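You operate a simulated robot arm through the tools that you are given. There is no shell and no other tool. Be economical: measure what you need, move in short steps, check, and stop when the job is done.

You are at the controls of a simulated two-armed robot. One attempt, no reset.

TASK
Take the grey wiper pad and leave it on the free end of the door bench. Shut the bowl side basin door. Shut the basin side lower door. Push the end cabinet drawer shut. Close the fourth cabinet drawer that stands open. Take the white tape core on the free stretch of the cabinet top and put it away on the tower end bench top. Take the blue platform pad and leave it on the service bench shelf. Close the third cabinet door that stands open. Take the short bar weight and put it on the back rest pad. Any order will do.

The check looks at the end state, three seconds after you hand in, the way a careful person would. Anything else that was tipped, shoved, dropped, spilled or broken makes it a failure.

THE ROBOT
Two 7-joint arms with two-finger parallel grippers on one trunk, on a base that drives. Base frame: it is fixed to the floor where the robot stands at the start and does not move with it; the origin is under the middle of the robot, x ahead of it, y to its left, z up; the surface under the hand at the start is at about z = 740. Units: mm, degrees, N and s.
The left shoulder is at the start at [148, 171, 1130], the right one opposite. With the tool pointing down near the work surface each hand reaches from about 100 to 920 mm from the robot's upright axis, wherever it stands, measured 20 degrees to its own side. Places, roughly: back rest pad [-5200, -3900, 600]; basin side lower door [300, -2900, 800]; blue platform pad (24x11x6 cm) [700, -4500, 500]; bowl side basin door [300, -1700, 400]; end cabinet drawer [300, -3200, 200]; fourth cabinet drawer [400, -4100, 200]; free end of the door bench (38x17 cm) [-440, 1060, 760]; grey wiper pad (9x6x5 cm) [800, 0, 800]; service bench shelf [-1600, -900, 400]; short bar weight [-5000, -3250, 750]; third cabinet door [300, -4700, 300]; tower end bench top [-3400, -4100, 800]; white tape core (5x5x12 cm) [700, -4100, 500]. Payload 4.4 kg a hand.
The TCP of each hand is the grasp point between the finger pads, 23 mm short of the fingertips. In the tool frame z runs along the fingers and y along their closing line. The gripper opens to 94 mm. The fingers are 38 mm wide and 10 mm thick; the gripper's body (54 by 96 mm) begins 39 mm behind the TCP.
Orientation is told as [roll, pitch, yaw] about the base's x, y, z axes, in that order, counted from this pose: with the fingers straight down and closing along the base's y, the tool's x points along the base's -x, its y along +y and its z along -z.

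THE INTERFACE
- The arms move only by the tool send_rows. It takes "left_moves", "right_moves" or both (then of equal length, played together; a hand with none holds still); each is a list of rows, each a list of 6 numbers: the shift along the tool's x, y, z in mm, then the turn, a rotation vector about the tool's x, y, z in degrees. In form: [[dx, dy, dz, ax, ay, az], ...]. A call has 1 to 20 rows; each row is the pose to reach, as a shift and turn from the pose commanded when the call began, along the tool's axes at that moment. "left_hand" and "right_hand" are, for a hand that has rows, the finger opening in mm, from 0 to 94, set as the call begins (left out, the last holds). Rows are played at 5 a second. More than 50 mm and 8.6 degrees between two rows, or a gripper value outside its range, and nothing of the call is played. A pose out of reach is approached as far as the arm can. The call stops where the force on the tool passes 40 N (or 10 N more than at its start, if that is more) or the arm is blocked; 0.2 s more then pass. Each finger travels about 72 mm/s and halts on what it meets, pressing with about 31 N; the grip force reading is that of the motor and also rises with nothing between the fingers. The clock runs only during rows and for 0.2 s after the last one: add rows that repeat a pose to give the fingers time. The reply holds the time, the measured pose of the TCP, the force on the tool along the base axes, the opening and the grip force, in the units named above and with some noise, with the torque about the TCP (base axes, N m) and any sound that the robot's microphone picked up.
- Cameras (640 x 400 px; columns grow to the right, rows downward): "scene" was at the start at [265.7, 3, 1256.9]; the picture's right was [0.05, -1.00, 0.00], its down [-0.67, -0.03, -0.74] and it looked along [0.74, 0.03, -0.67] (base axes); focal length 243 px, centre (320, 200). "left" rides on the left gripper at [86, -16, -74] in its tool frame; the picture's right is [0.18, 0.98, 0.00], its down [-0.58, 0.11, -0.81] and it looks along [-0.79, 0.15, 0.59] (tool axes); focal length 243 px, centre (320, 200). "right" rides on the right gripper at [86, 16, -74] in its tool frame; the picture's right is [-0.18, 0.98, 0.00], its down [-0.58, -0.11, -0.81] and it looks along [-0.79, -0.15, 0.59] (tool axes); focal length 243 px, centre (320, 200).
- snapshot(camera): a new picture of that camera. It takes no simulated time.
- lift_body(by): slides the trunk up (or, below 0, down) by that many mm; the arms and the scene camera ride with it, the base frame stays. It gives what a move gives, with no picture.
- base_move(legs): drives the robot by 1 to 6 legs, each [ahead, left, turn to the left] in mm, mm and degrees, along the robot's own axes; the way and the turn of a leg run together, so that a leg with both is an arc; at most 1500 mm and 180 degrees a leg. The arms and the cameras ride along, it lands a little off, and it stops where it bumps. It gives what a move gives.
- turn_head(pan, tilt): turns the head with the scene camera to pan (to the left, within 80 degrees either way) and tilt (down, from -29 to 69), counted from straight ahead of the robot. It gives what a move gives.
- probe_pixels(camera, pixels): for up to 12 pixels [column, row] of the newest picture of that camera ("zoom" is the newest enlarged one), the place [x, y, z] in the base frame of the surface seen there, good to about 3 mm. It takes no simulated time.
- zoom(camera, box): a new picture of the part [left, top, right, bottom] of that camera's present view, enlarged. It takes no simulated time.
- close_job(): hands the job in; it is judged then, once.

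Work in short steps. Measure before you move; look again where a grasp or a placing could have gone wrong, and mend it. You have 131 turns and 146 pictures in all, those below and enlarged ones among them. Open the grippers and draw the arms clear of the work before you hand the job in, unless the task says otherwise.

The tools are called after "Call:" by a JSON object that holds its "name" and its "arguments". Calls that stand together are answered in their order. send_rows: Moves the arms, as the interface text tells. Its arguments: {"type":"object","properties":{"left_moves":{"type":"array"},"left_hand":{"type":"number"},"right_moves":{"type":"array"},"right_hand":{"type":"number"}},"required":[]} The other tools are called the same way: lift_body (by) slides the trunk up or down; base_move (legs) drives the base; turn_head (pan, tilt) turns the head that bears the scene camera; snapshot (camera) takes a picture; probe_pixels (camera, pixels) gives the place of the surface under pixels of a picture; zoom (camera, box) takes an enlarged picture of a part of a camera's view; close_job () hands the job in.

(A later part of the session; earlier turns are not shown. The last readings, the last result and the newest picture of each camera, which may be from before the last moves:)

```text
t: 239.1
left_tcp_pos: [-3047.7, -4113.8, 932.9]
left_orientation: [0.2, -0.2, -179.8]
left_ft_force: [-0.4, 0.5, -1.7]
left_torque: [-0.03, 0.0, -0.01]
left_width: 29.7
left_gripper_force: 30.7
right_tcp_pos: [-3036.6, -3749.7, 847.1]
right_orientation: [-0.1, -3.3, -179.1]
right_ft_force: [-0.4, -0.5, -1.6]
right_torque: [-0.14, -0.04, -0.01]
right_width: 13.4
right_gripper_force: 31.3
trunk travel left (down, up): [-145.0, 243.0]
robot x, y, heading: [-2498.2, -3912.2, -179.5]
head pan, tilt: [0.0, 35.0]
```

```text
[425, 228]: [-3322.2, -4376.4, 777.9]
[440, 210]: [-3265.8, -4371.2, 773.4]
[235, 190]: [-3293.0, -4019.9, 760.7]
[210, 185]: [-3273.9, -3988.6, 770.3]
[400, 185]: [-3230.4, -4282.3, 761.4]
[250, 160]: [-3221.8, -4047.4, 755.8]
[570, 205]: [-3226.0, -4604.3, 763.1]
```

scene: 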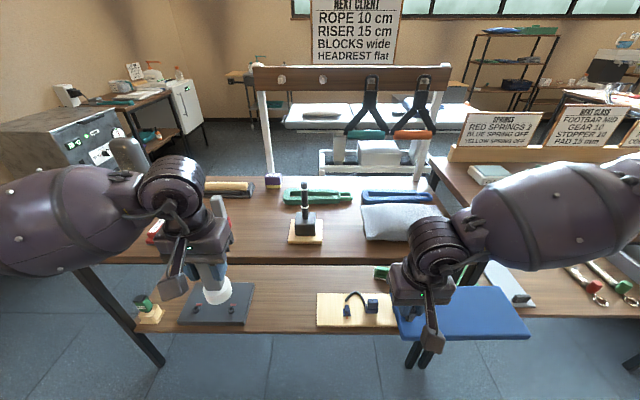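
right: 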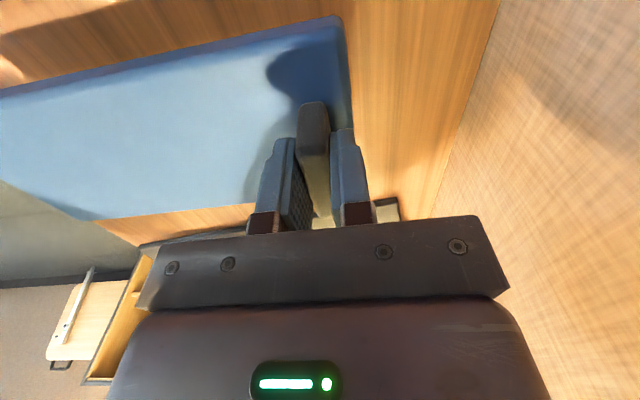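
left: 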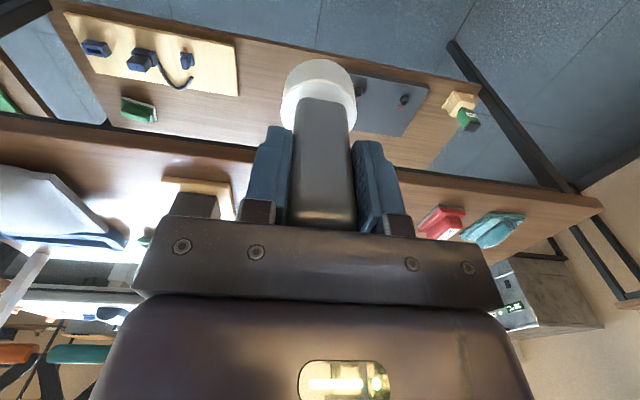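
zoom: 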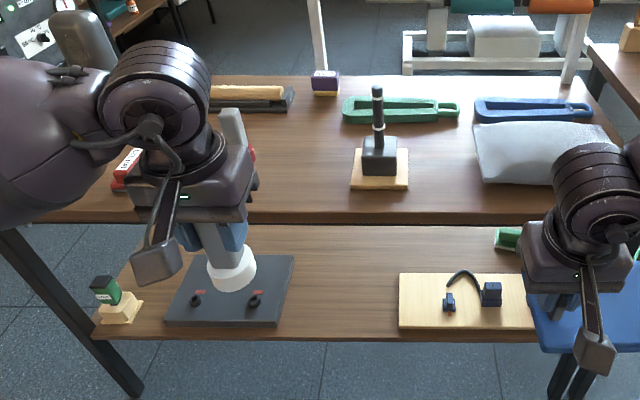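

I will place the pad first in the free strip (x≈-3290, y -4290..-4050), then the core behind it. I slide left so the right hand lines up at y≈-4285.

Call:
{"name": "base_move", "arguments": {"legs": [[0, 530, -0.5]]}}

Call:
{"name": "snapshot", "arguments": {"camera": "scene"}}

```text
t: 244.2
left_tcp_pos: [-3043.0, -4642.1, 933.4]
left_orientation: [0.1, -0.2, -179.8]
left_ft_force: [0.0, -0.7, -1.5]
left_torque: [-0.06, 0.0, 0.01]
left_width: 29.5
left_gripper_force: 31.0
right_tcp_pos: [-3033.0, -4276.9, 846.9]
right_orientation: [-0.3, -3.2, -179.0]
right_ft_force: [-0.2, 0.5, -0.6]
right_torque: [-0.14, -0.02, 0.03]
right_width: 13.5
right_gripper_force: 31.2
trunk travel left (down, up): [-145.0, 243.0]
robot x, y, heading: [-2498.0, -4440.3, -179.6]
head pan, tilt: [0.0, 35.0]
```

```text
70 pictures are left
```

scene: 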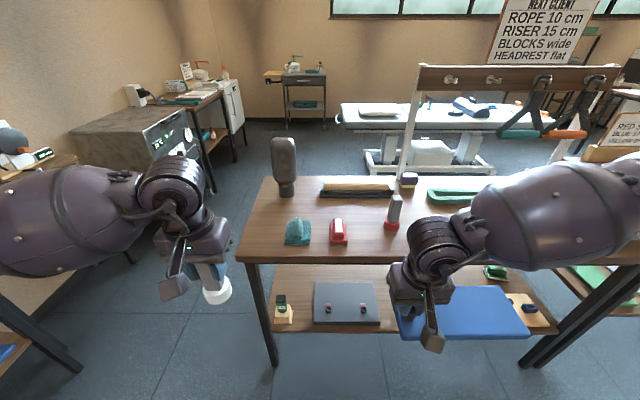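

A grey-and-red stamp stands at (393,212), hidden earlier by the arm. I probe it and its neighbours.

Call:
{"name": "probe_pixels", "arguments": {"camera": "scene", "pixels": [[391, 227], [395, 205], [386, 228], [399, 228], [338, 240], [346, 240], [375, 255], [360, 200], [395, 240], [320, 190]]}}

```text
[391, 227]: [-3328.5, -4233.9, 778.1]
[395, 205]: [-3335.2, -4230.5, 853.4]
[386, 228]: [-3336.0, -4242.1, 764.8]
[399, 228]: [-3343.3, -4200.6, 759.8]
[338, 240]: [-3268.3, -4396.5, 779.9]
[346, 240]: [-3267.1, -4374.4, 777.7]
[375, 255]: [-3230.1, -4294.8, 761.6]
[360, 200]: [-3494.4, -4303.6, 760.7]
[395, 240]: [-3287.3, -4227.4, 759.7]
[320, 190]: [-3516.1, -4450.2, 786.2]
```

That spot is too small for the pad, so I keep holding it and will regrasp it elsewhere. I slide back and place the tape core at about (-3330,-4115) with the left hand.

Call:
{"name": "base_move", "arguments": {"legs": [[60, -525, 0]]}}

Call:
{"name": "send_rows", "arguments": {"left_moves": [[-45, 0, 0, 0, 0, 0], [-90, 0, 0, 0, 0, 0], [-135, 0, 0, 0, 0, 0], [-180, 0, 0, 0, 0, 0], [-220, 0, 0, 0, 0, 0], [-220, 0, 35, 0, 0, 0], [-220, 0, 65, 0, 0, 0], [-220, 0, 65, 0, 0, 0]]}}

Call:
{"name": "snapshot", "arguments": {"camera": "left"}}

Call:
{"name": "snapshot", "arguments": {"camera": "scene"}}

```text
t: 249.3
left_tcp_pos: [-3104.8, -4125.5, 932.4]
left_orientation: [0.1, -0.1, -179.5]
left_ft_force: [-0.5, -0.2, -0.4]
left_torque: [-0.02, 0.02, 0.02]
left_width: 29.4
left_gripper_force: 31.5
right_tcp_pos: [-3098.0, -3759.6, 846.6]
right_orientation: [-0.1, -3.2, -178.7]
right_ft_force: [-0.8, 0.2, -0.9]
right_torque: [-0.13, 0.02, -0.02]
right_width: 13.5
right_gripper_force: 31.3
trunk travel left (down, up): [-145.0, 243.0]
robot x, y, heading: [-2563.6, -3924.1, -179.4]
head pan, tilt: [0.0, 35.0]
```

```text
t: 251.1
left_tcp_pos: [-3326.6, -4128.7, 870.0]
left_orientation: [0.1, -0.2, -179.6]
left_ft_force: [0.8, 0.2, -1.0]
left_torque: [0.01, 0.01, 0.02]
left_width: 29.5
left_gripper_force: 31.0
right_tcp_pos: [-3096.6, -3759.6, 847.2]
right_orientation: [0.0, -3.1, -178.7]
right_ft_force: [-0.3, -0.4, -0.7]
right_torque: [-0.15, -0.01, 0.02]
right_width: 13.6
right_gripper_force: 31.1
trunk travel left (down, up): [-145.0, 243.0]
robot x, y, heading: [-2558.7, -3921.6, -179.4]
head pan, tilt: [0.0, 35.0]
```

```text
69 pictures are left
```

left: 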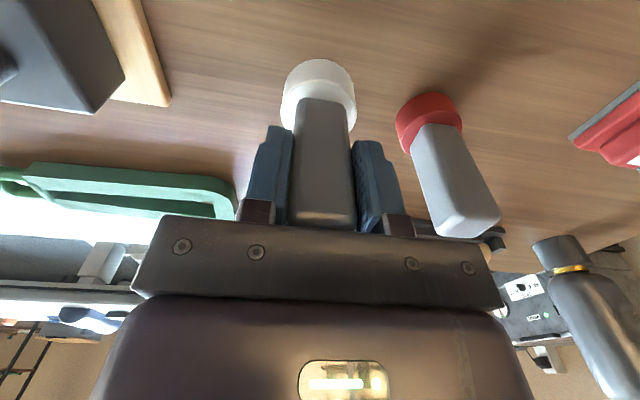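

```text
68 pictures are left
```

scene: 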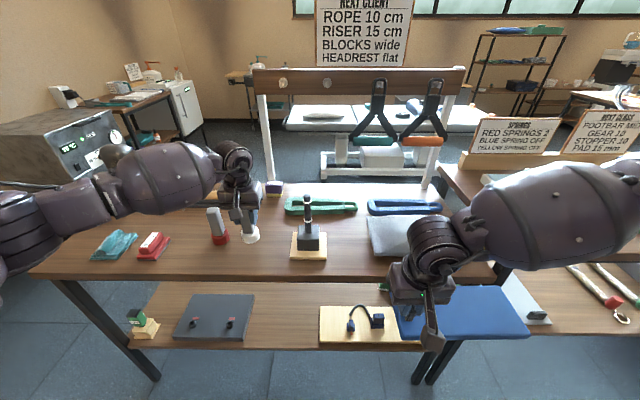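

The core is above the free spot, next to a similar red one. I shift 15 mm away from the red one, lower to contact, and release.

Call:
{"name": "send_rows", "arguments": {"left_moves": [[0, -15, 0, 0, 0, 0], [0, -15, 15, 0, 0, 0], [0, -15, 22, 0, 0, 0], [0, -15, 26, 0, 0, 0], [0, -15, 28, 0, 0, 0]]}}

Call:
{"name": "send_rows", "arguments": {"left_moves": [[0, 0, 0, 0, 0, 0], [0, 0, 0, 0, 0, 0], [0, 0, 0, 0, 0, 0], [0, 0, -30, 0, 0, 0], [0, 0, -70, 0, 0, 0], [0, 0, -110, 0, 0, 0], [0, 0, -140, 0, 0, 0], [40, 0, -150, 0, 0, 0], [85, 0, -150, 0, 0, 0], [130, 0, -150, 0, 0, 0], [175, 0, -150, 0, 0, 0], [220, 0, -150, 0, 0, 0]], "left_hand": 58}}

Call:
{"name": "snapshot", "arguments": {"camera": "scene"}}

```text
t: 252.3
left_tcp_pos: [-3326.1, -4112.6, 843.3]
left_orientation: [0.1, -0.4, -179.5]
left_ft_force: [-0.5, -0.4, 9.1]
left_torque: [0.0, -0.14, 0.0]
left_width: 29.8
left_gripper_force: 31.0
right_tcp_pos: [-3097.0, -3760.4, 848.2]
right_orientation: [0.0, -3.3, -178.7]
right_ft_force: [0.4, -0.6, -1.7]
right_torque: [-0.12, -0.04, -0.01]
right_width: 13.7
right_gripper_force: 31.3
trunk travel left (down, up): [-145.0, 243.0]
robot x, y, heading: [-2560.6, -3924.2, -179.3]
head pan, tilt: [0.0, 35.0]
```

```text
t: 254.9
left_tcp_pos: [-3104.6, -4111.0, 991.1]
left_orientation: [0.1, -0.2, -179.5]
left_ft_force: [-0.1, 0.4, -0.2]
left_torque: [0.0, 0.0, -0.01]
left_width: 58.3
left_gripper_force: 0.0
right_tcp_pos: [-3095.5, -3760.3, 847.3]
right_orientation: [-0.2, -3.3, -178.7]
right_ft_force: [-0.3, 0.4, -1.6]
right_torque: [-0.12, -0.01, 0.02]
right_width: 13.6
right_gripper_force: 30.6
trunk travel left (down, up): [-145.0, 243.0]
robot x, y, heading: [-2559.7, -3924.7, -179.2]
head pan, tilt: [0.0, 35.0]
```

```text
67 pictures are left
```

scene: 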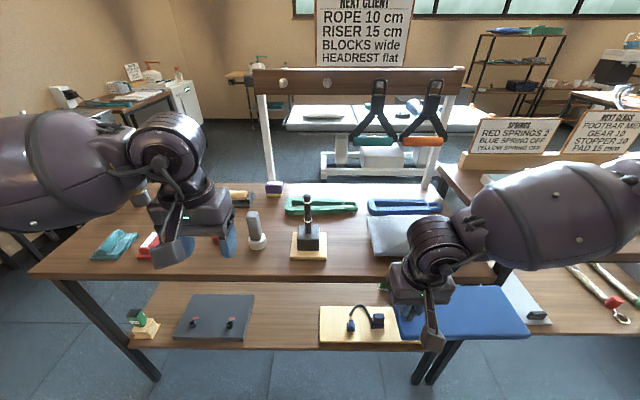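

The core stands upright at (255,240) on the bench. Next I head west for the bar weight, going around the north end of the benches.

Call:
{"name": "base_move", "arguments": {"legs": [[-60, 0, -0.7], [0, -1400, 0], [0, -830, 0]]}}

Call:
{"name": "turn_head", "arguments": {"pan": 15, "tilt": 22}}

Call:
{"name": "snapshot", "arguments": {"camera": "scene"}}

```text
t: 275.1
left_tcp_pos: [-3072.3, -1891.8, 990.6]
left_orientation: [0.0, -0.2, -178.6]
left_ft_force: [0.2, -0.5, 0.2]
left_torque: [-0.02, 0.01, -0.02]
left_width: 58.0
left_gripper_force: 0.1
right_tcp_pos: [-3069.8, -1542.3, 846.5]
right_orientation: [-0.1, -3.2, -177.8]
right_ft_force: [0.1, 0.4, -1.5]
right_torque: [-0.15, -0.01, 0.0]
right_width: 13.8
right_gripper_force: 31.4
trunk travel left (down, up): [-145.0, 243.0]
robot x, y, heading: [-2526.3, -1694.8, -178.2]
head pan, tilt: [0.0, 35.0]
```

```text
t: 275.9
left_tcp_pos: [-3071.6, -1892.1, 990.3]
left_orientation: [0.0, -0.2, -178.6]
left_ft_force: [-0.4, 0.2, 0.2]
left_torque: [0.05, -0.01, 0.01]
left_width: 58.2
left_gripper_force: 0.1
right_tcp_pos: [-3070.0, -1542.2, 846.8]
right_orientation: [0.0, -3.3, -177.9]
right_ft_force: [-1.0, 0.7, -1.7]
right_torque: [-0.14, -0.01, 0.02]
right_width: 13.6
right_gripper_force: 30.8
trunk travel left (down, up): [-145.0, 243.0]
robot x, y, heading: [-2530.6, -1699.3, -178.4]
head pan, tilt: [15.0, 22.0]
```

```text
66 pictures are left
```

scene: 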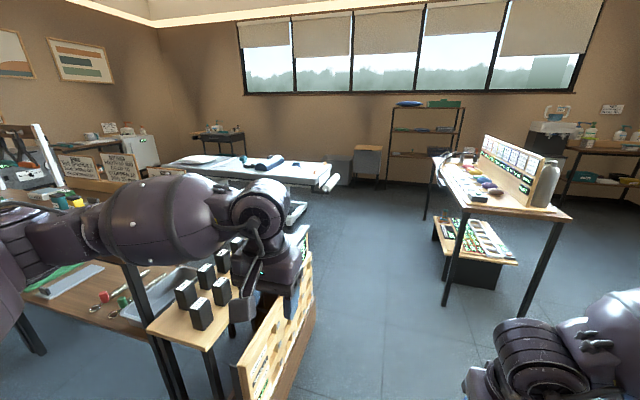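

The massage table is visible at (250,175). I probe the passage and the table.

Call:
{"name": "probe_pixels", "arguments": {"camera": "scene", "pixels": [[445, 300], [522, 310], [312, 325], [303, 240], [330, 185], [200, 165], [260, 165], [290, 162], [565, 215], [240, 390], [180, 163], [300, 215]]}}

Call:
{"name": "zoom", "arguments": {"camera": "scene", "box": [140, 120, 360, 240]}}

```text
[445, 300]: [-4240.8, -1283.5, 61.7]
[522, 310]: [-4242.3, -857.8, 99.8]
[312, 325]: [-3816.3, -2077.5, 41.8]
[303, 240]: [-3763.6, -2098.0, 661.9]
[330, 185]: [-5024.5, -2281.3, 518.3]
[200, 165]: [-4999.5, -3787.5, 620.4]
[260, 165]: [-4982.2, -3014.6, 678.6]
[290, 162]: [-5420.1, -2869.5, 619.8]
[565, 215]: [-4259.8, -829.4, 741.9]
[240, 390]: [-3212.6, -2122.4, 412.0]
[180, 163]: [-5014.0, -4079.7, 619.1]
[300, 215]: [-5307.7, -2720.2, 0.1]
```

```text
2.91 times, centred on (250, 180) of scene
```

zoom: 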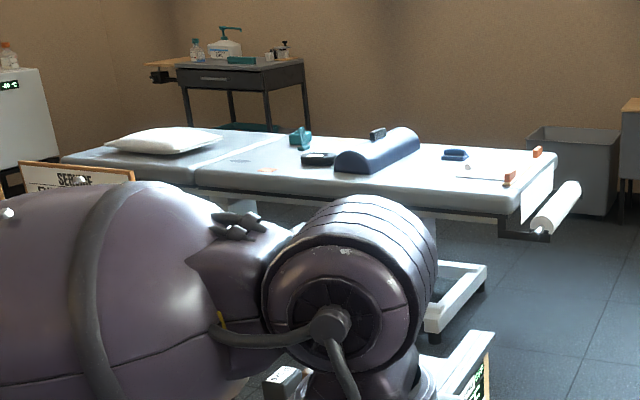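

The massage table runs along y (x≈-5000 front, z≈620), and the bar weight is on the blue bolster near (-5000,-3100..-3250). I drive through the gap and down the aisle in front of it.

Call:
{"name": "base_move", "arguments": {"legs": [[900, 50, -1.6], [870, 0, 0], [0, 1400, 0]]}}

Call:
{"name": "turn_head", "arguments": {"pan": 5, "tilt": 35}}

Call:
{"name": "snapshot", "arguments": {"camera": "scene"}}

```text
t: 297.0
left_tcp_pos: [-4828.2, -3380.3, 989.9]
left_orientation: [0.2, -0.2, -180.0]
left_ft_force: [0.5, 0.0, -0.2]
left_torque: [0.02, -0.01, 0.0]
left_width: 58.2
left_gripper_force: 0.0
right_tcp_pos: [-4815.8, -3029.9, 846.8]
right_orientation: [-0.1, -3.2, -179.1]
right_ft_force: [-0.3, -0.5, -1.4]
right_torque: [-0.14, -0.01, 0.01]
right_width: 13.6
right_gripper_force: 30.8
trunk travel left (down, up): [-145.0, 243.0]
robot x, y, heading: [-4282.2, -3197.5, -179.9]
head pan, tilt: [15.0, 22.0]
```

```text
t: 297.8
left_tcp_pos: [-4828.7, -3380.8, 991.1]
left_orientation: [0.2, -0.2, -179.9]
left_ft_force: [0.2, -0.3, 0.6]
left_torque: [-0.02, 0.02, 0.0]
left_width: 58.1
left_gripper_force: 0.0
right_tcp_pos: [-4816.5, -3030.5, 846.4]
right_orientation: [-0.1, -3.2, -179.1]
right_ft_force: [0.2, 0.6, -1.2]
right_torque: [-0.19, 0.0, -0.01]
right_width: 13.7
right_gripper_force: 30.8
trunk travel left (down, up): [-145.0, 243.0]
robot x, y, heading: [-4282.5, -3203.2, -179.8]
head pan, tilt: [5.0, 35.0]
```

```text
64 pictures are left
```

scene: 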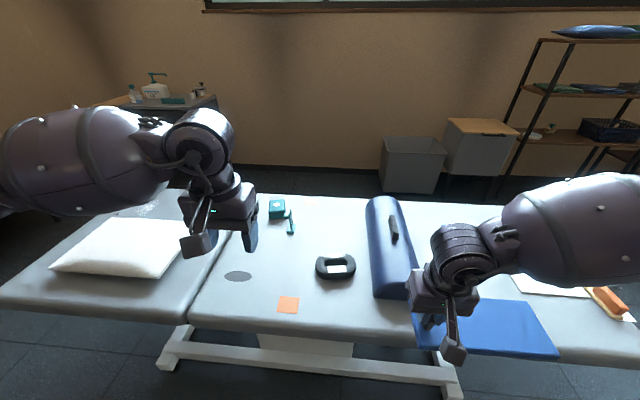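

I see a black bar on the bolster at (393,228), a black D-ring at (335,265), and the back rest section with a pillow at left. I probe these.

Call:
{"name": "probe_pixels", "arguments": {"camera": "scene", "pixels": [[391, 217], [395, 240], [393, 228], [335, 275], [318, 265], [352, 265], [378, 290], [370, 205], [210, 280], [150, 300], [240, 240], [405, 205]]}}

Call:
{"name": "zoom", "arguments": {"camera": "scene", "box": [200, 180, 440, 330]}}

```text
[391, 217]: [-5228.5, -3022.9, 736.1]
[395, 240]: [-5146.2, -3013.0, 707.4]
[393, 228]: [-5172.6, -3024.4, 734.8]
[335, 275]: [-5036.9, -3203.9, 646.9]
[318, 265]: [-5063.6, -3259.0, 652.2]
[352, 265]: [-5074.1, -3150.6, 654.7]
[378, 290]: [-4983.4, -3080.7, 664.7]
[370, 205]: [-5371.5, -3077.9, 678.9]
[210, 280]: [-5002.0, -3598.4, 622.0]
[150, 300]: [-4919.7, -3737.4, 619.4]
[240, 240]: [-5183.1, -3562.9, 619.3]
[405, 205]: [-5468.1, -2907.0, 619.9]
```

```text
2.67 times, centred on (320, 255) of scene
```

zoom: 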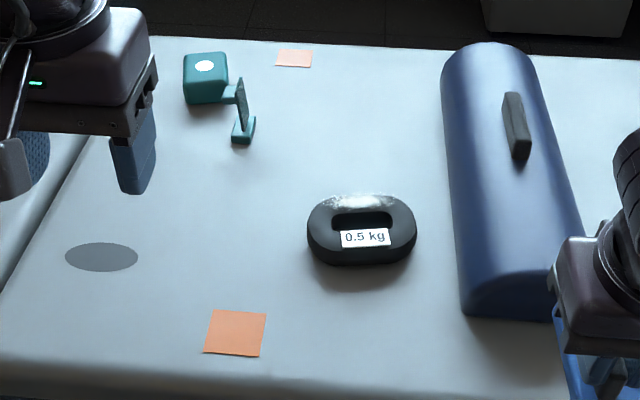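

The 0.5 kg weight at (335,265) is the only match for the given place (about (-5060,-3205), top z 655). I shift so the left hand lines up with it, then view it with the left camera.

Call:
{"name": "base_move", "arguments": {"legs": [[70, -180, 0]]}}

Call:
{"name": "send_rows", "arguments": {"left_moves": [[-40, 0, 20, 0, 0, 0], [-80, 0, 60, 0, 0, 0], [-100, 0, 100, 0, 0, 0], [-110, 0, 140, 0, 0, 0], [-110, 0, 170, 0, 0, 0], [-110, 0, 170, 0, 0, 0]], "left_hand": 94}}

Call:
{"name": "snapshot", "arguments": {"camera": "left"}}

```text
t: 300.0
left_tcp_pos: [-4897.9, -3199.8, 991.7]
left_orientation: [0.2, -0.1, 180.0]
left_ft_force: [-0.1, 0.4, -0.4]
left_torque: [0.0, -0.01, 0.01]
left_width: 57.9
left_gripper_force: 0.1
right_tcp_pos: [-4886.3, -2850.0, 846.3]
right_orientation: [0.0, -3.2, -179.2]
right_ft_force: [0.3, 0.6, -1.5]
right_torque: [-0.12, 0.0, -0.01]
right_width: 13.7
right_gripper_force: 30.5
trunk travel left (down, up): [-145.0, 243.0]
robot x, y, heading: [-4353.3, -3016.5, -179.8]
head pan, tilt: [5.0, 35.0]
```

```text
refused: row 2 steps farther than a row can; nothing moved
```

```text
62 pictures are left
```

left: 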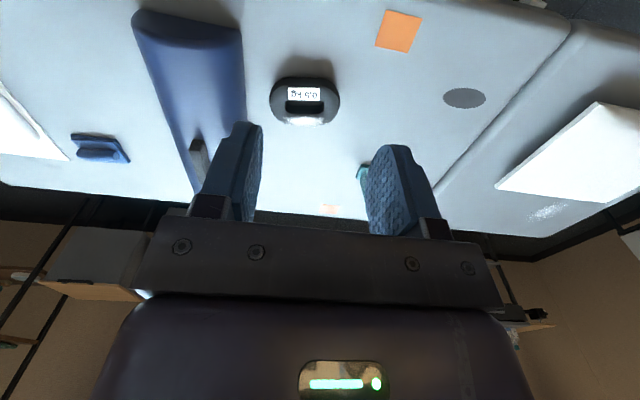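

The weight is visible at (305,100). I zoom, probe it, and move the left hand closer in shorter steps.

Call:
{"name": "zoom", "arguments": {"camera": "left", "box": [250, 60, 360, 140]}}

Call:
{"name": "probe_pixels", "arguments": {"camera": "left", "pixels": [[272, 103], [338, 98], [305, 78], [305, 122], [305, 84], [295, 107], [305, 117], [280, 100], [330, 98]]}}

Call:
{"name": "send_rows", "arguments": {"left_moves": [[-40, 0, 20, 0, 0, 0], [-70, 0, 50, 0, 0, 0], [-90, 0, 90, 0, 0, 0], [-100, 0, 130, 0, 0, 0], [-100, 0, 165, 0, 0, 0], [-100, 0, 165, 0, 0, 0]], "left_hand": 94}}

Call:
{"name": "snapshot", "arguments": {"camera": "left"}}

```text
5.00 times, centred on (305, 100) of left
```

zoom: 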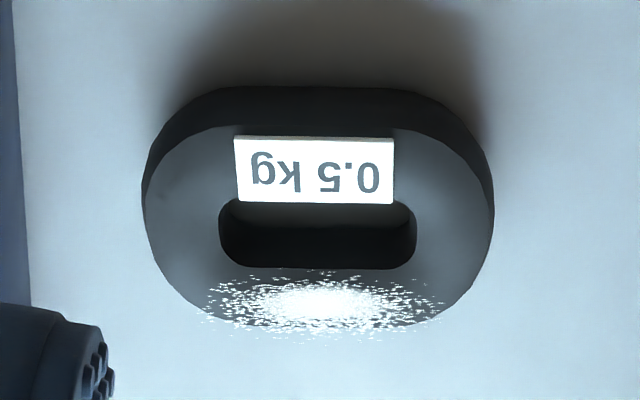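

```text
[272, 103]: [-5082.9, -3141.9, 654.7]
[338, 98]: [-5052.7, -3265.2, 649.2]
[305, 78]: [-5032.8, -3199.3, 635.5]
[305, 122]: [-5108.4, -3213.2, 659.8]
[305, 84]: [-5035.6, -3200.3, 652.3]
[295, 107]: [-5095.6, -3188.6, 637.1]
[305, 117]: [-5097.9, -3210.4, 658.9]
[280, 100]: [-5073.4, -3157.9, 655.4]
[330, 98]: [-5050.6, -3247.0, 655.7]
```

```text
t: 301.4
left_tcp_pos: [-4996.5, -3199.4, 826.5]
left_orientation: [0.1, -0.2, 180.0]
left_ft_force: [0.5, -0.2, 0.5]
left_torque: [-0.02, -0.02, 0.0]
left_width: 93.9
left_gripper_force: 0.0
right_tcp_pos: [-4885.6, -2850.6, 845.7]
right_orientation: [-0.1, -3.1, -179.1]
right_ft_force: [-0.8, 0.6, -1.2]
right_torque: [-0.14, 0.02, 0.0]
right_width: 13.9
right_gripper_force: 30.9
trunk travel left (down, up): [-145.0, 243.0]
robot x, y, heading: [-4354.0, -3021.9, -179.7]
head pan, tilt: [5.0, 35.0]
```

```text
60 pictures are left
```

left: 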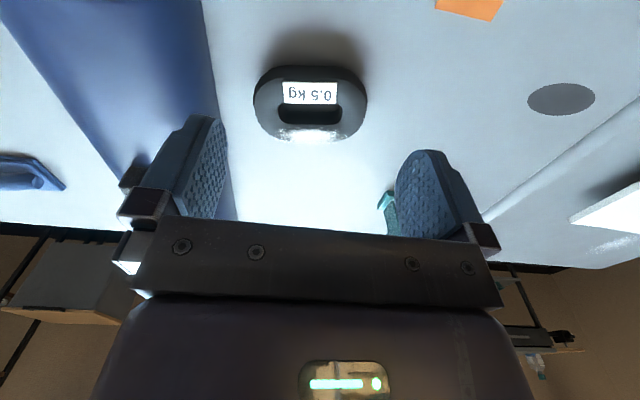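

Before grasping, I take one more scene view to make sure no other bar-like weight is nearby.

Call:
{"name": "turn_head", "arguments": {"pan": 15, "tilt": 32}}

Call:
{"name": "snapshot", "arguments": {"camera": "scene"}}

Call:
{"name": "zoom", "arguments": {"camera": "scene", "box": [380, 170, 640, 350]}}

```text
t: 302.1
left_tcp_pos: [-4997.1, -3200.7, 826.3]
left_orientation: [0.0, -0.2, 180.0]
left_ft_force: [-0.1, -0.2, 1.2]
left_torque: [-0.01, 0.0, 0.03]
left_width: 93.9
left_gripper_force: 0.0
right_tcp_pos: [-4885.9, -2850.5, 846.5]
right_orientation: [-0.1, -3.2, -179.1]
right_ft_force: [-0.6, -0.2, -1.1]
right_torque: [-0.12, 0.0, 0.03]
right_width: 13.7
right_gripper_force: 31.4
trunk travel left (down, up): [-145.0, 243.0]
robot x, y, heading: [-4349.9, -3023.1, -179.8]
head pan, tilt: [15.0, 32.0]
```

```text
59 pictures are left
```

scene: 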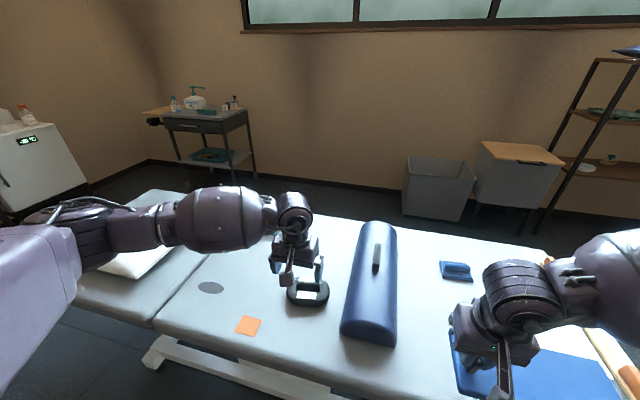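

```text
2.22 times, centred on (510, 260) of scene
```

zoom: 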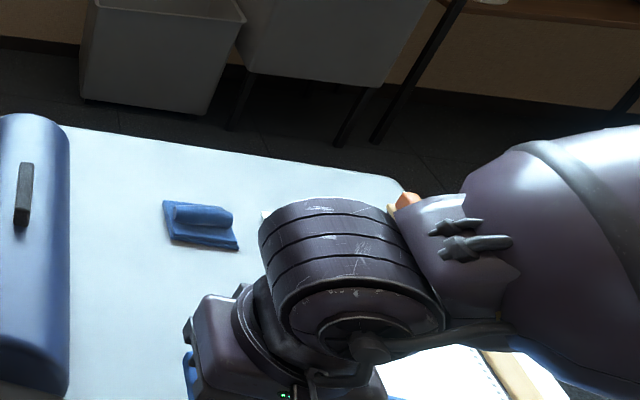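

Nothing else fits, so I take the 0.5 kg weight. Its long axis is turned about 14°, so I turn the left hand about +104° to grip across the 76 mm short side.

Call:
{"name": "send_rows", "arguments": {"left_moves": [[0, 0, 0, 0, 0, -8], [0, 0, 0, 0, 0, -16], [0, 0, 0, 0, 0, -24], [0, 0, 0, 0, 0, -32], [0, 0, 0, 0, 0, -40], [0, 0, 0, 0, 0, -48], [0, 0, 0, 0, 0, -56], [0, 0, 0, 0, 0, -64], [0, 0, 0, 0, 0, -72], [0, 0, 0, 0, 0, -80], [0, 0, 0, 0, 0, -88], [0, 0, 0, 0, 0, -96], [0, 0, 0, 0, 0, -104], [0, 0, 0, 0, 0, -104]]}}

Call:
{"name": "snapshot", "arguments": {"camera": "left"}}

```text
t: 305.1
left_tcp_pos: [-4999.0, -3202.3, 825.5]
left_orientation: [-0.2, -0.1, -75.9]
left_ft_force: [-0.5, 0.2, -0.7]
left_torque: [0.02, -0.02, 0.01]
left_width: 93.9
left_gripper_force: 0.1
right_tcp_pos: [-4886.2, -2849.7, 846.4]
right_orientation: [-0.1, -3.3, -179.3]
right_ft_force: [-0.6, -0.7, -1.5]
right_torque: [-0.16, -0.04, 0.0]
right_width: 13.5
right_gripper_force: 31.1
trunk travel left (down, up): [-145.0, 243.0]
robot x, y, heading: [-4348.6, -3019.0, -180.1]
head pan, tilt: [15.0, 32.0]
```

```text
57 pictures are left
```

left: 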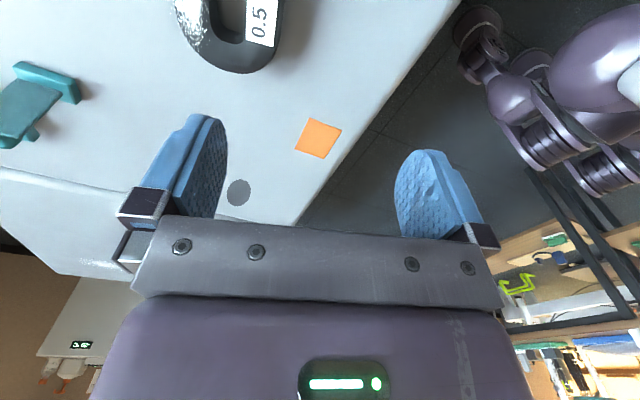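

The turn is fine. I move above the weight and re-measure.

Call:
{"name": "send_rows", "arguments": {"left_moves": [[8, -35, 0, 0, 0, 0], [16, -69, 0, 0, 0, 0], [16, -69, 35, 0, 0, 0], [16, -69, 70, 0, 0, 0], [16, -69, 70, 0, 0, 0]]}}

Call:
{"name": "snapshot", "arguments": {"camera": "left"}}

```text
t: 306.3
left_tcp_pos: [-5068.7, -3201.0, 754.4]
left_orientation: [-0.1, 0.0, -76.0]
left_ft_force: [-1.0, -0.2, 0.7]
left_torque: [0.02, 0.03, 0.0]
left_width: 93.9
left_gripper_force: 0.1
right_tcp_pos: [-4885.9, -2851.5, 846.7]
right_orientation: [-0.1, -3.2, -179.2]
right_ft_force: [-0.6, -0.4, -0.7]
right_torque: [-0.1, 0.0, 0.02]
right_width: 13.5
right_gripper_force: 31.0
trunk travel left (down, up): [-145.0, 243.0]
robot x, y, heading: [-4351.8, -3019.6, -179.8]
head pan, tilt: [15.0, 32.0]
```

```text
56 pictures are left
```

left: 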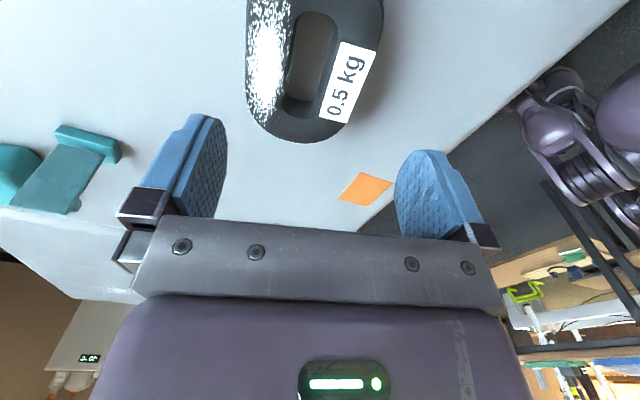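

I probe the weight's sides from here.

Call:
{"name": "probe_pixels", "arguments": {"camera": "left", "pixels": [[250, 70], [376, 60], [248, 30], [381, 20], [255, 110], [355, 110], [300, 138], [290, 60], [330, 50], [345, 60]]}}

```text
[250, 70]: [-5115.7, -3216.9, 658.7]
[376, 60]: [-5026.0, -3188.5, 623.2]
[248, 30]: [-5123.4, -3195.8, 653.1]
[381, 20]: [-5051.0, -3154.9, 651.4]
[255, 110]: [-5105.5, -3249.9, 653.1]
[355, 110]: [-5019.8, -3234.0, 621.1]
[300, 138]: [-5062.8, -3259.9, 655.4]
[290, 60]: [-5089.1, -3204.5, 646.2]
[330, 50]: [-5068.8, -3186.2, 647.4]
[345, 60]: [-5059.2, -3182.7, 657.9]
```

Its width across the fingers is about 85 mm, so I centre by 8 mm and descend carefully with fully open fingers.

Call:
{"name": "send_rows", "arguments": {"left_moves": [[0, -8, 20, 0, 0, -2], [0, -8, 50, 0, 0, -2], [0, -8, 75, 0, 0, -2], [0, -8, 90, 0, 0, -2], [0, -8, 100, 0, 0, -2], [0, -8, 106, 0, 0, -2], [0, -8, 106, 0, 0, -2]], "left_hand": 94}}

Call:
{"name": "snapshot", "arguments": {"camera": "left"}}

```text
t: 307.4
left_tcp_pos: [-5079.1, -3204.3, 679.5]
left_orientation: [-0.9, 0.1, -73.9]
left_ft_force: [26.2, -2.9, 43.5]
left_torque: [-0.9, 0.57, 0.3]
left_width: 93.7
left_gripper_force: 0.1
right_tcp_pos: [-4881.4, -2851.4, 852.1]
right_orientation: [-0.1, -3.7, -179.1]
right_ft_force: [0.2, -0.2, -1.2]
right_torque: [-0.2, -0.02, 0.04]
right_width: 13.6
right_gripper_force: 31.2
trunk travel left (down, up): [-145.0, 243.0]
robot x, y, heading: [-4352.7, -3016.9, -179.8]
head pan, tilt: [15.0, 32.0]
stopped in row 5 (left hand): the force on the tool passed its limit at 60 N (the readings are from after the stop); the commanded pose is now the measured one
```

```text
55 pictures are left
```

left: 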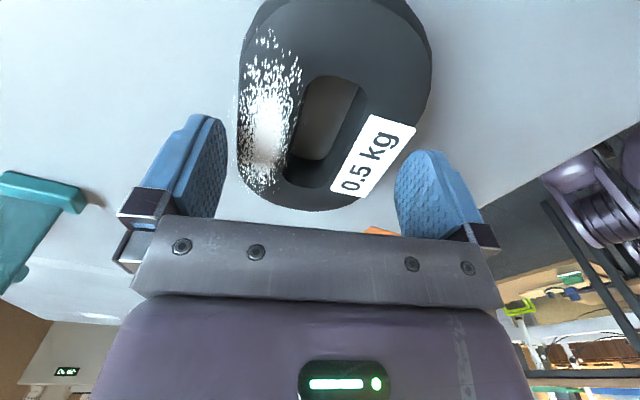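

A fingertip touched the rim. I lift slightly and re-measure the rim from this close view.

Call:
{"name": "send_rows", "arguments": {"left_moves": [[0, 0, -15, 0, 0, 0], [0, 0, -25, 0, 0, 0], [0, 0, -25, 0, 0, 0]]}}

Call:
{"name": "snapshot", "arguments": {"camera": "left"}}

Call:
{"name": "zoom", "arguments": {"camera": "left", "box": [210, 0, 450, 200]}}

Call:
{"name": "probe_pixels", "arguments": {"camera": "left", "pixels": [[244, 60], [240, 90], [242, 120], [420, 60], [415, 90], [405, 110], [300, 180], [426, 30], [390, 130], [250, 150]]}}

```text
t: 308.2
left_tcp_pos: [-5079.6, -3206.2, 692.7]
left_orientation: [-0.3, 0.1, -74.0]
left_ft_force: [-0.2, 0.5, -0.2]
left_torque: [0.0, 0.02, -0.02]
left_width: 94.2
left_gripper_force: 0.0
right_tcp_pos: [-4886.4, -2850.8, 845.8]
right_orientation: [0.0, -3.1, -179.2]
right_ft_force: [0.1, 0.0, -0.7]
right_torque: [-0.13, -0.03, 0.01]
right_width: 13.9
right_gripper_force: 31.3
trunk travel left (down, up): [-145.0, 243.0]
robot x, y, heading: [-4348.0, -3021.1, -179.8]
head pan, tilt: [15.0, 32.0]
```

```text
54 pictures are left
```

left: 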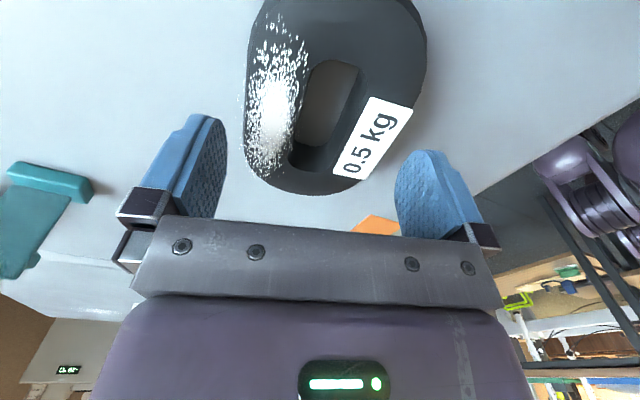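

```text
2.00 times, centred on (330, 100) of left
```

zoom: 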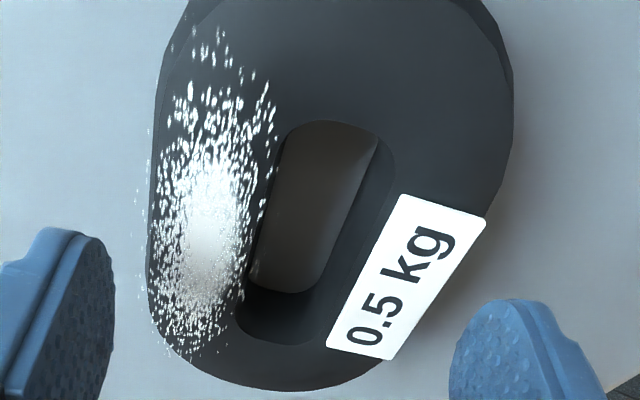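

```text
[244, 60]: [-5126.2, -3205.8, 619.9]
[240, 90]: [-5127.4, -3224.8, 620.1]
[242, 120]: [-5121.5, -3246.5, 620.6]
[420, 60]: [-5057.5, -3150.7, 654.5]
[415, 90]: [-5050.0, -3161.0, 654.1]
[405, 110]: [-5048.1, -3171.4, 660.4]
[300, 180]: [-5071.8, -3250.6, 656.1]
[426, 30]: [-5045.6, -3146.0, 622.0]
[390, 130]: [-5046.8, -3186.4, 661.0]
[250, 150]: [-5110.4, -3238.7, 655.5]
```

I probe the label corners and slot to get the weight's true angle.

Call:
{"name": "probe_pixels", "arguments": {"camera": "zoom", "pixels": [[402, 200], [482, 218], [386, 356], [330, 345], [150, 230], [155, 300], [175, 90], [300, 385], [500, 150], [510, 80], [270, 200], [375, 180]]}}

```text
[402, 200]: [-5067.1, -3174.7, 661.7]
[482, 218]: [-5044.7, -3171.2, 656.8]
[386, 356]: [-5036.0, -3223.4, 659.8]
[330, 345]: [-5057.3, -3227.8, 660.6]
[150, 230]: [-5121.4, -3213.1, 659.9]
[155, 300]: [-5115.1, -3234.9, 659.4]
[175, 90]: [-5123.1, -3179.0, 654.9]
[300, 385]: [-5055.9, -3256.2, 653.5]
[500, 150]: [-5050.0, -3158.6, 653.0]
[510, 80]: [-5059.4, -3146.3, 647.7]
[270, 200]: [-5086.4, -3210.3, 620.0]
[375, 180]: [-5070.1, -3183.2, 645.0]
```

The weight's axis is 10.3° off y, about 84 mm wide, and the hand is centred but 5.7° over-turned. I correct the yaw and descend again.

Call:
{"name": "send_rows", "arguments": {"left_moves": [[0, 0, 0, 0, 0, 5.7], [0, 0, 0, 0, 0, 5.7], [0, 0, 20, 0, 0, 5.7], [0, 0, 32, 0, 0, 5.7], [0, 0, 40, 0, 0, 5.7], [0, 0, 46, 0, 0, 5.7], [0, 0, 46, 0, 0, 5.7]]}}

Call:
{"name": "snapshot", "arguments": {"camera": "left"}}

```text
t: 309.8
left_tcp_pos: [-5079.7, -3204.7, 647.1]
left_orientation: [-0.3, 0.1, -79.7]
left_ft_force: [-0.6, -0.7, 0.5]
left_torque: [0.04, -0.03, 0.02]
left_width: 93.9
left_gripper_force: 0.1
right_tcp_pos: [-4886.4, -2851.6, 846.5]
right_orientation: [-0.1, -3.3, -179.0]
right_ft_force: [0.0, -0.1, -1.5]
right_torque: [-0.14, -0.02, 0.04]
right_width: 13.7
right_gripper_force: 30.8
trunk travel left (down, up): [-145.0, 243.0]
robot x, y, heading: [-4349.8, -3023.6, -179.7]
head pan, tilt: [15.0, 32.0]
```

```text
52 pictures are left
```

left: 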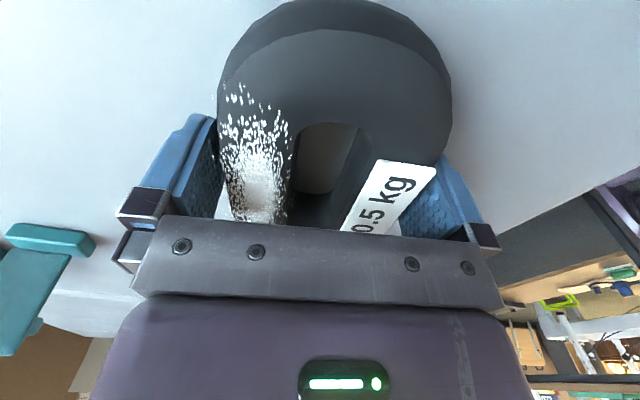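

The fingers straddle the weight cleanly. I close and lift.

Call:
{"name": "send_rows", "arguments": {"left_moves": [[0, 0, 0, 0, 0, 0], [0, 0, 0, 0, 0, 0], [0, 0, 0, 0, 0, 0]], "left_hand": 50}}

Call:
{"name": "send_rows", "arguments": {"left_moves": [[0, 0, -15, 0, 0, 0], [0, 0, -40, 0, 0, 0], [0, 0, -80, 0, 0, 0], [0, 0, -120, 0, 0, 0], [0, 0, -160, 0, 0, 0], [0, 0, -190, 0, 0, 0], [0, 0, -190, 0, 0, 0]]}}

Call:
{"name": "snapshot", "arguments": {"camera": "scene"}}

```text
t: 310.6
left_tcp_pos: [-5080.0, -3204.6, 647.7]
left_orientation: [-0.3, 0.0, -79.7]
left_ft_force: [0.7, -0.9, -0.4]
left_torque: [0.1, -0.2, -0.25]
left_width: 91.1
left_gripper_force: 31.2
right_tcp_pos: [-4884.8, -2851.8, 846.9]
right_orientation: [-0.1, -3.3, -179.1]
right_ft_force: [-0.5, 0.4, -0.4]
right_torque: [-0.13, -0.01, -0.04]
right_width: 13.6
right_gripper_force: 31.2
trunk travel left (down, up): [-145.0, 243.0]
robot x, y, heading: [-4349.1, -3020.6, -179.8]
head pan, tilt: [15.0, 32.0]
```

```text
t: 312.2
left_tcp_pos: [-5077.5, -3202.0, 837.0]
left_orientation: [-0.2, -0.1, -79.7]
left_ft_force: [-0.5, 0.6, -5.9]
left_torque: [0.01, 0.02, 0.01]
left_width: 91.2
left_gripper_force: 31.3
right_tcp_pos: [-4886.6, -2851.1, 845.2]
right_orientation: [-0.1, -3.1, -179.1]
right_ft_force: [-0.6, -0.3, -1.8]
right_torque: [-0.12, -0.02, 0.01]
right_width: 13.8
right_gripper_force: 31.6
trunk travel left (down, up): [-145.0, 243.0]
robot x, y, heading: [-4350.5, -3019.5, -179.9]
head pan, tilt: [15.0, 32.0]
```

```text
51 pictures are left
```

scene: 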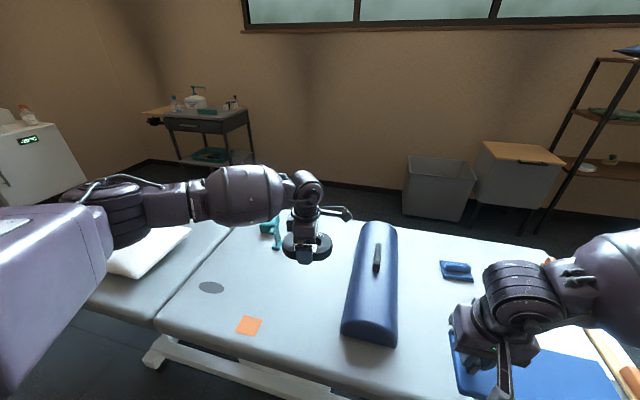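

The weight is held (about 6 N). I slide left along the table to the back rest section.

Call:
{"name": "base_move", "arguments": {"legs": [[0, 560, 0]]}}

Call:
{"name": "turn_head", "arguments": {"pan": 12, "tilt": 38}}

Call:
{"name": "snapshot", "arguments": {"camera": "scene"}}

```text
t: 317.6
left_tcp_pos: [-5082.3, -3754.4, 838.5]
left_orientation: [-0.2, 0.0, -80.3]
left_ft_force: [-0.2, 0.3, -5.0]
left_torque: [0.03, 0.01, -0.02]
left_width: 91.1
left_gripper_force: 31.2
right_tcp_pos: [-4886.7, -3403.3, 847.2]
right_orientation: [-0.2, -3.2, -179.8]
right_ft_force: [-0.2, -0.2, -2.0]
right_torque: [-0.15, 0.01, -0.01]
right_width: 13.8
right_gripper_force: 31.4
trunk travel left (down, up): [-145.0, 243.0]
robot x, y, heading: [-4352.4, -3575.3, 179.6]
head pan, tilt: [15.0, 32.0]
```

```text
t: 318.2
left_tcp_pos: [-5081.1, -3754.1, 837.8]
left_orientation: [-0.3, 0.0, -80.3]
left_ft_force: [-0.2, -0.7, -5.1]
left_torque: [-0.01, -0.01, 0.03]
left_width: 90.9
left_gripper_force: 30.8
right_tcp_pos: [-4885.2, -3404.8, 846.3]
right_orientation: [-0.1, -3.2, -179.8]
right_ft_force: [-0.4, -0.8, -1.3]
right_torque: [-0.13, -0.04, -0.02]
right_width: 13.7
right_gripper_force: 31.1
trunk travel left (down, up): [-145.0, 243.0]
robot x, y, heading: [-4349.2, -3576.5, 179.6]
head pan, tilt: [12.0, 38.0]
```

```text
50 pictures are left
```

scene: 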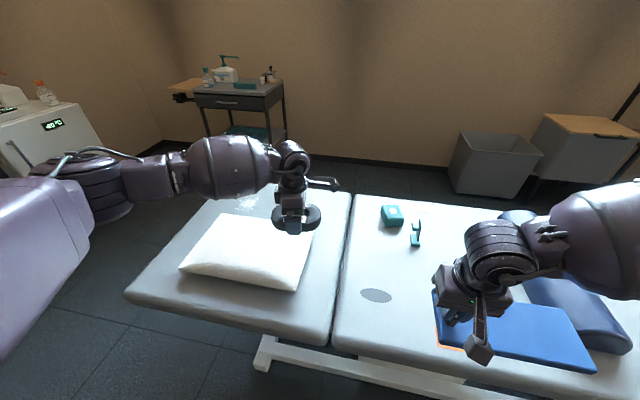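

The back rest section holds a pillow at (250,250), with free strips at right and in front. I probe these.

Call:
{"name": "probe_pixels", "arguments": {"camera": "scene", "pixels": [[318, 290], [300, 310], [335, 318], [343, 260], [298, 290], [312, 240], [320, 340], [240, 300], [330, 220], [345, 200], [185, 272], [240, 320]]}}

```text
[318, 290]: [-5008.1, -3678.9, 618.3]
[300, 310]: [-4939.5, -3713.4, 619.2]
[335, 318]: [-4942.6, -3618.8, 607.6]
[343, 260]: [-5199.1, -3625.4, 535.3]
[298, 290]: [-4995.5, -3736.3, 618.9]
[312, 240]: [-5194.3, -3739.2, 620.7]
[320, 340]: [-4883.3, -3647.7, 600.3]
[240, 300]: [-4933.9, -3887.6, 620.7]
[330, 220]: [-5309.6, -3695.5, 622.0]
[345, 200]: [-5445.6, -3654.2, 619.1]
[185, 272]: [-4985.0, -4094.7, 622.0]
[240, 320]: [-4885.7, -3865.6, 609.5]
```

The corner area at (-4950,-3698) beside the pillow is free. I shift the base by (−131, −56), then check with the left camera.

Call:
{"name": "base_move", "arguments": {"legs": [[-131, -56, 0.3]]}}

Call:
{"name": "snapshot", "arguments": {"camera": "scene"}}

```text
t: 319.6
left_tcp_pos: [-4945.9, -3703.0, 837.2]
left_orientation: [-0.3, -0.1, -79.9]
left_ft_force: [0.7, 1.1, -5.3]
left_torque: [0.01, 0.01, 0.03]
left_width: 90.7
left_gripper_force: 31.0
right_tcp_pos: [-4753.6, -3352.2, 847.0]
right_orientation: [-0.1, -3.2, -179.3]
right_ft_force: [-0.3, 0.9, -1.8]
right_torque: [-0.15, 0.03, -0.01]
right_width: 13.8
right_gripper_force: 30.6
trunk travel left (down, up): [-145.0, 243.0]
robot x, y, heading: [-4217.4, -3525.7, 179.9]
head pan, tilt: [12.0, 38.0]
```

```text
49 pictures are left
```

scene: 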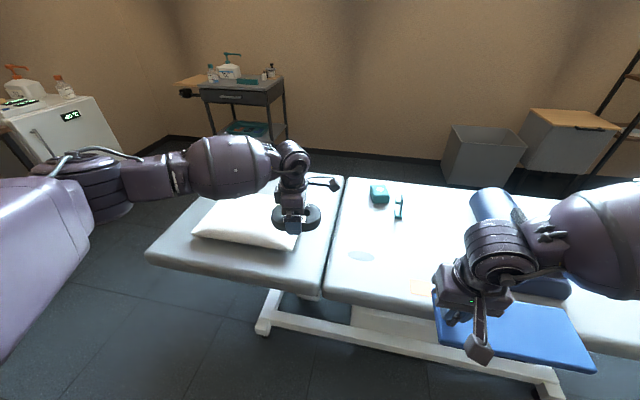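

Position is (-4946,-3703). I lower the weight to the pad and stop on contact.

Call:
{"name": "send_rows", "arguments": {"left_moves": [[0, -4, 45, 0, 0, 0], [0, -4, 90, 0, 0, 0], [0, -4, 130, 0, 0, 0], [0, -4, 160, 0, 0, 0], [0, -4, 178, 0, 0, 0], [0, -4, 185, 0, 0, 0], [0, -4, 189, 0, 0, 0]]}}

Call:
{"name": "snapshot", "arguments": {"camera": "left"}}

Call:
{"name": "zoom", "arguments": {"camera": "scene", "box": [180, 170, 380, 330]}}

```text
t: 321.2
left_tcp_pos: [-4953.4, -3700.1, 655.2]
left_orientation: [-1.0, 0.1, -80.1]
left_ft_force: [-2.7, 6.3, 33.0]
left_torque: [-1.41, 1.56, -0.4]
left_width: 93.9
left_gripper_force: 30.3
right_tcp_pos: [-4751.5, -3351.2, 848.4]
right_orientation: [-0.1, -3.4, -179.3]
right_ft_force: [0.2, -1.0, -1.7]
right_torque: [-0.14, -0.01, 0.01]
right_width: 13.6
right_gripper_force: 30.3
trunk travel left (down, up): [-145.0, 243.0]
robot x, y, heading: [-4219.7, -3520.0, 179.8]
head pan, tilt: [12.0, 38.0]
```

```text
48 pictures are left
```

left: 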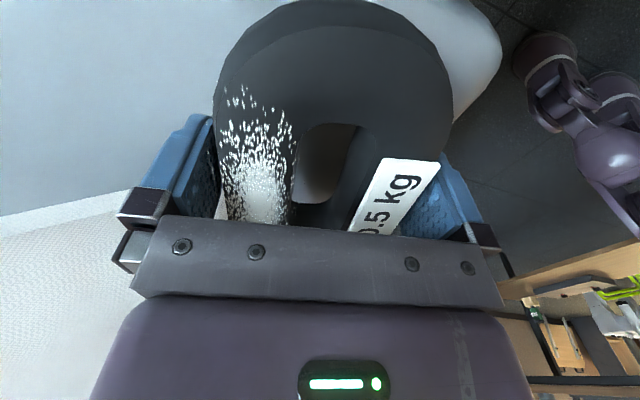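

```text
2.50 times, centred on (280, 250) of scene
```

zoom: 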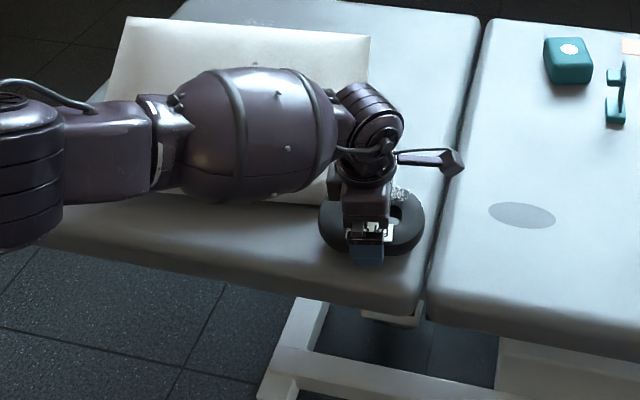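

The weight rests on the pad. I open fully, relieve the force, and lift slowly while checking.

Call:
{"name": "send_rows", "arguments": {"left_moves": [[0, 0, -3, 0, 0, 0], [0, 0, -3, 0, 0, 0], [0, 0, -3, 0, 0, 0], [0, 0, -10, 0, 0, 0], [0, 0, -20, 0, 0, 0], [0, 0, -30, 0, 0, 0], [0, 0, -45, 0, 0, 0], [0, 0, -60, 0, 0, 0]], "left_hand": 94}}

Call:
{"name": "snapshot", "arguments": {"camera": "left"}}

```text
t: 323.0
left_tcp_pos: [-4951.9, -3703.2, 707.5]
left_orientation: [-0.3, -0.1, -80.0]
left_ft_force: [-0.5, 1.1, -5.7]
left_torque: [-0.03, 0.0, 0.0]
left_width: 94.2
left_gripper_force: 0.0
right_tcp_pos: [-4752.6, -3352.4, 846.1]
right_orientation: [-0.1, -3.2, -179.4]
right_ft_force: [0.4, 0.2, -1.4]
right_torque: [-0.14, 0.01, -0.02]
right_width: 13.9
right_gripper_force: 30.8
trunk travel left (down, up): [-145.0, 243.0]
robot x, y, heading: [-4212.9, -3523.9, 180.0]
head pan, tilt: [12.0, 38.0]
```

```text
46 pictures are left
```

left: 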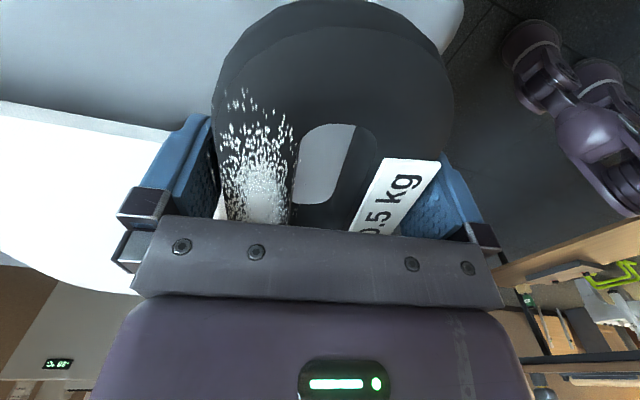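

The weight is wedged between the fully open fingers. I set it down again, press it flat, and wiggle the hand gently to free it.

Call:
{"name": "send_rows", "arguments": {"left_moves": [[0, 0, 25, 0, 0, 0], [0, 0, 45, 0, 0, 0], [0, 0, 53, 0, 0, 0], [0, 0, 57, 0, 0, 0], [0, 0, 60, 0, 0, 0]], "left_hand": 94}}

Call:
{"name": "send_rows", "arguments": {"left_moves": [[0, 0, 0, 0, 0, 3], [0, 0, 0, 0, 0, -3], [0, 0, 0, 0, 0, 3], [0, 0, 0, 0, 0, 0], [0, 0, -4, 0, 0, 0], [0, 0, -8, 0, 0, 0], [0, 0, -8, 0, 0, 0]]}}

Call:
{"name": "snapshot", "arguments": {"camera": "left"}}

```text
t: 324.2
left_tcp_pos: [-4951.4, -3703.0, 651.9]
left_orientation: [-0.6, 0.2, -80.0]
left_ft_force: [3.4, 3.5, 10.0]
left_torque: [0.18, -0.13, -0.13]
left_width: 94.1
left_gripper_force: 0.3
right_tcp_pos: [-4752.0, -3351.2, 847.3]
right_orientation: [-0.1, -3.3, -179.4]
right_ft_force: [-0.2, -0.1, -0.7]
right_torque: [-0.14, 0.0, 0.03]
right_width: 13.9
right_gripper_force: 30.9
trunk travel left (down, up): [-145.0, 243.0]
robot x, y, heading: [-4217.3, -3522.0, 179.8]
head pan, tilt: [12.0, 38.0]
```

```text
t: 325.8
left_tcp_pos: [-4950.4, -3703.0, 654.8]
left_orientation: [-0.2, -0.1, -79.9]
left_ft_force: [0.2, 0.0, -2.0]
left_torque: [-0.15, 0.12, 0.04]
left_width: 94.2
left_gripper_force: 0.0
right_tcp_pos: [-4753.3, -3352.7, 845.6]
right_orientation: [-0.1, -3.0, -179.5]
right_ft_force: [1.1, -1.2, -2.0]
right_torque: [-0.11, -0.02, -0.01]
right_width: 13.6
right_gripper_force: 30.9
trunk travel left (down, up): [-145.0, 243.0]
robot x, y, heading: [-4215.8, -3521.0, 179.8]
head pan, tilt: [12.0, 38.0]
```

```text
45 pictures are left
```

left: 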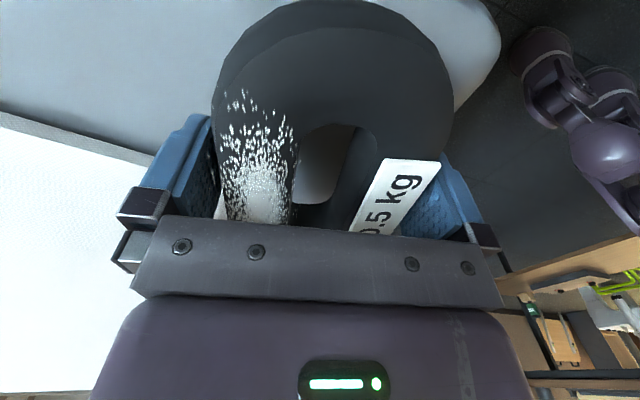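

The weight appears yawed about 5° within the fingers, wedging diagonally. I press it on the pad, rotate the hand +5° to align, and lift slowly.

Call:
{"name": "send_rows", "arguments": {"left_moves": [[0, 0, 4, 0, 0, 0], [0, 0, 8, 0, 0, 0], [0, 0, 9, 0, 0, 2], [0, 0, 9, 0, 0, 4], [0, 0, 9, 0, 0, 6], [0, 0, 4, 0, 0, 6], [0, 0, -2, 0, 0, 6], [0, 0, -10, 0, 0, 6], [0, 0, -10, 0, 0, 6]], "left_hand": 94}}

Call:
{"name": "snapshot", "arguments": {"camera": "left"}}

```text
t: 327.8
left_tcp_pos: [-4950.9, -3702.6, 666.1]
left_orientation: [-0.2, -0.1, -86.0]
left_ft_force: [0.1, 0.7, -3.2]
left_torque: [-0.14, 0.07, 0.05]
left_width: 94.0
left_gripper_force: 0.4
right_tcp_pos: [-4754.2, -3351.8, 845.1]
right_orientation: [-0.2, -3.1, -179.4]
right_ft_force: [-0.2, 0.4, -1.9]
right_torque: [-0.12, -0.02, -0.03]
right_width: 13.8
right_gripper_force: 31.1
trunk travel left (down, up): [-145.0, 243.0]
robot x, y, heading: [-4216.1, -3523.8, 179.7]
head pan, tilt: [12.0, 38.0]
```

```text
44 pictures are left
```

left: 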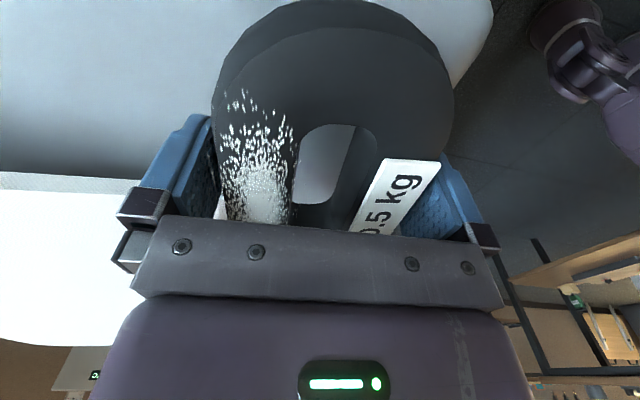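

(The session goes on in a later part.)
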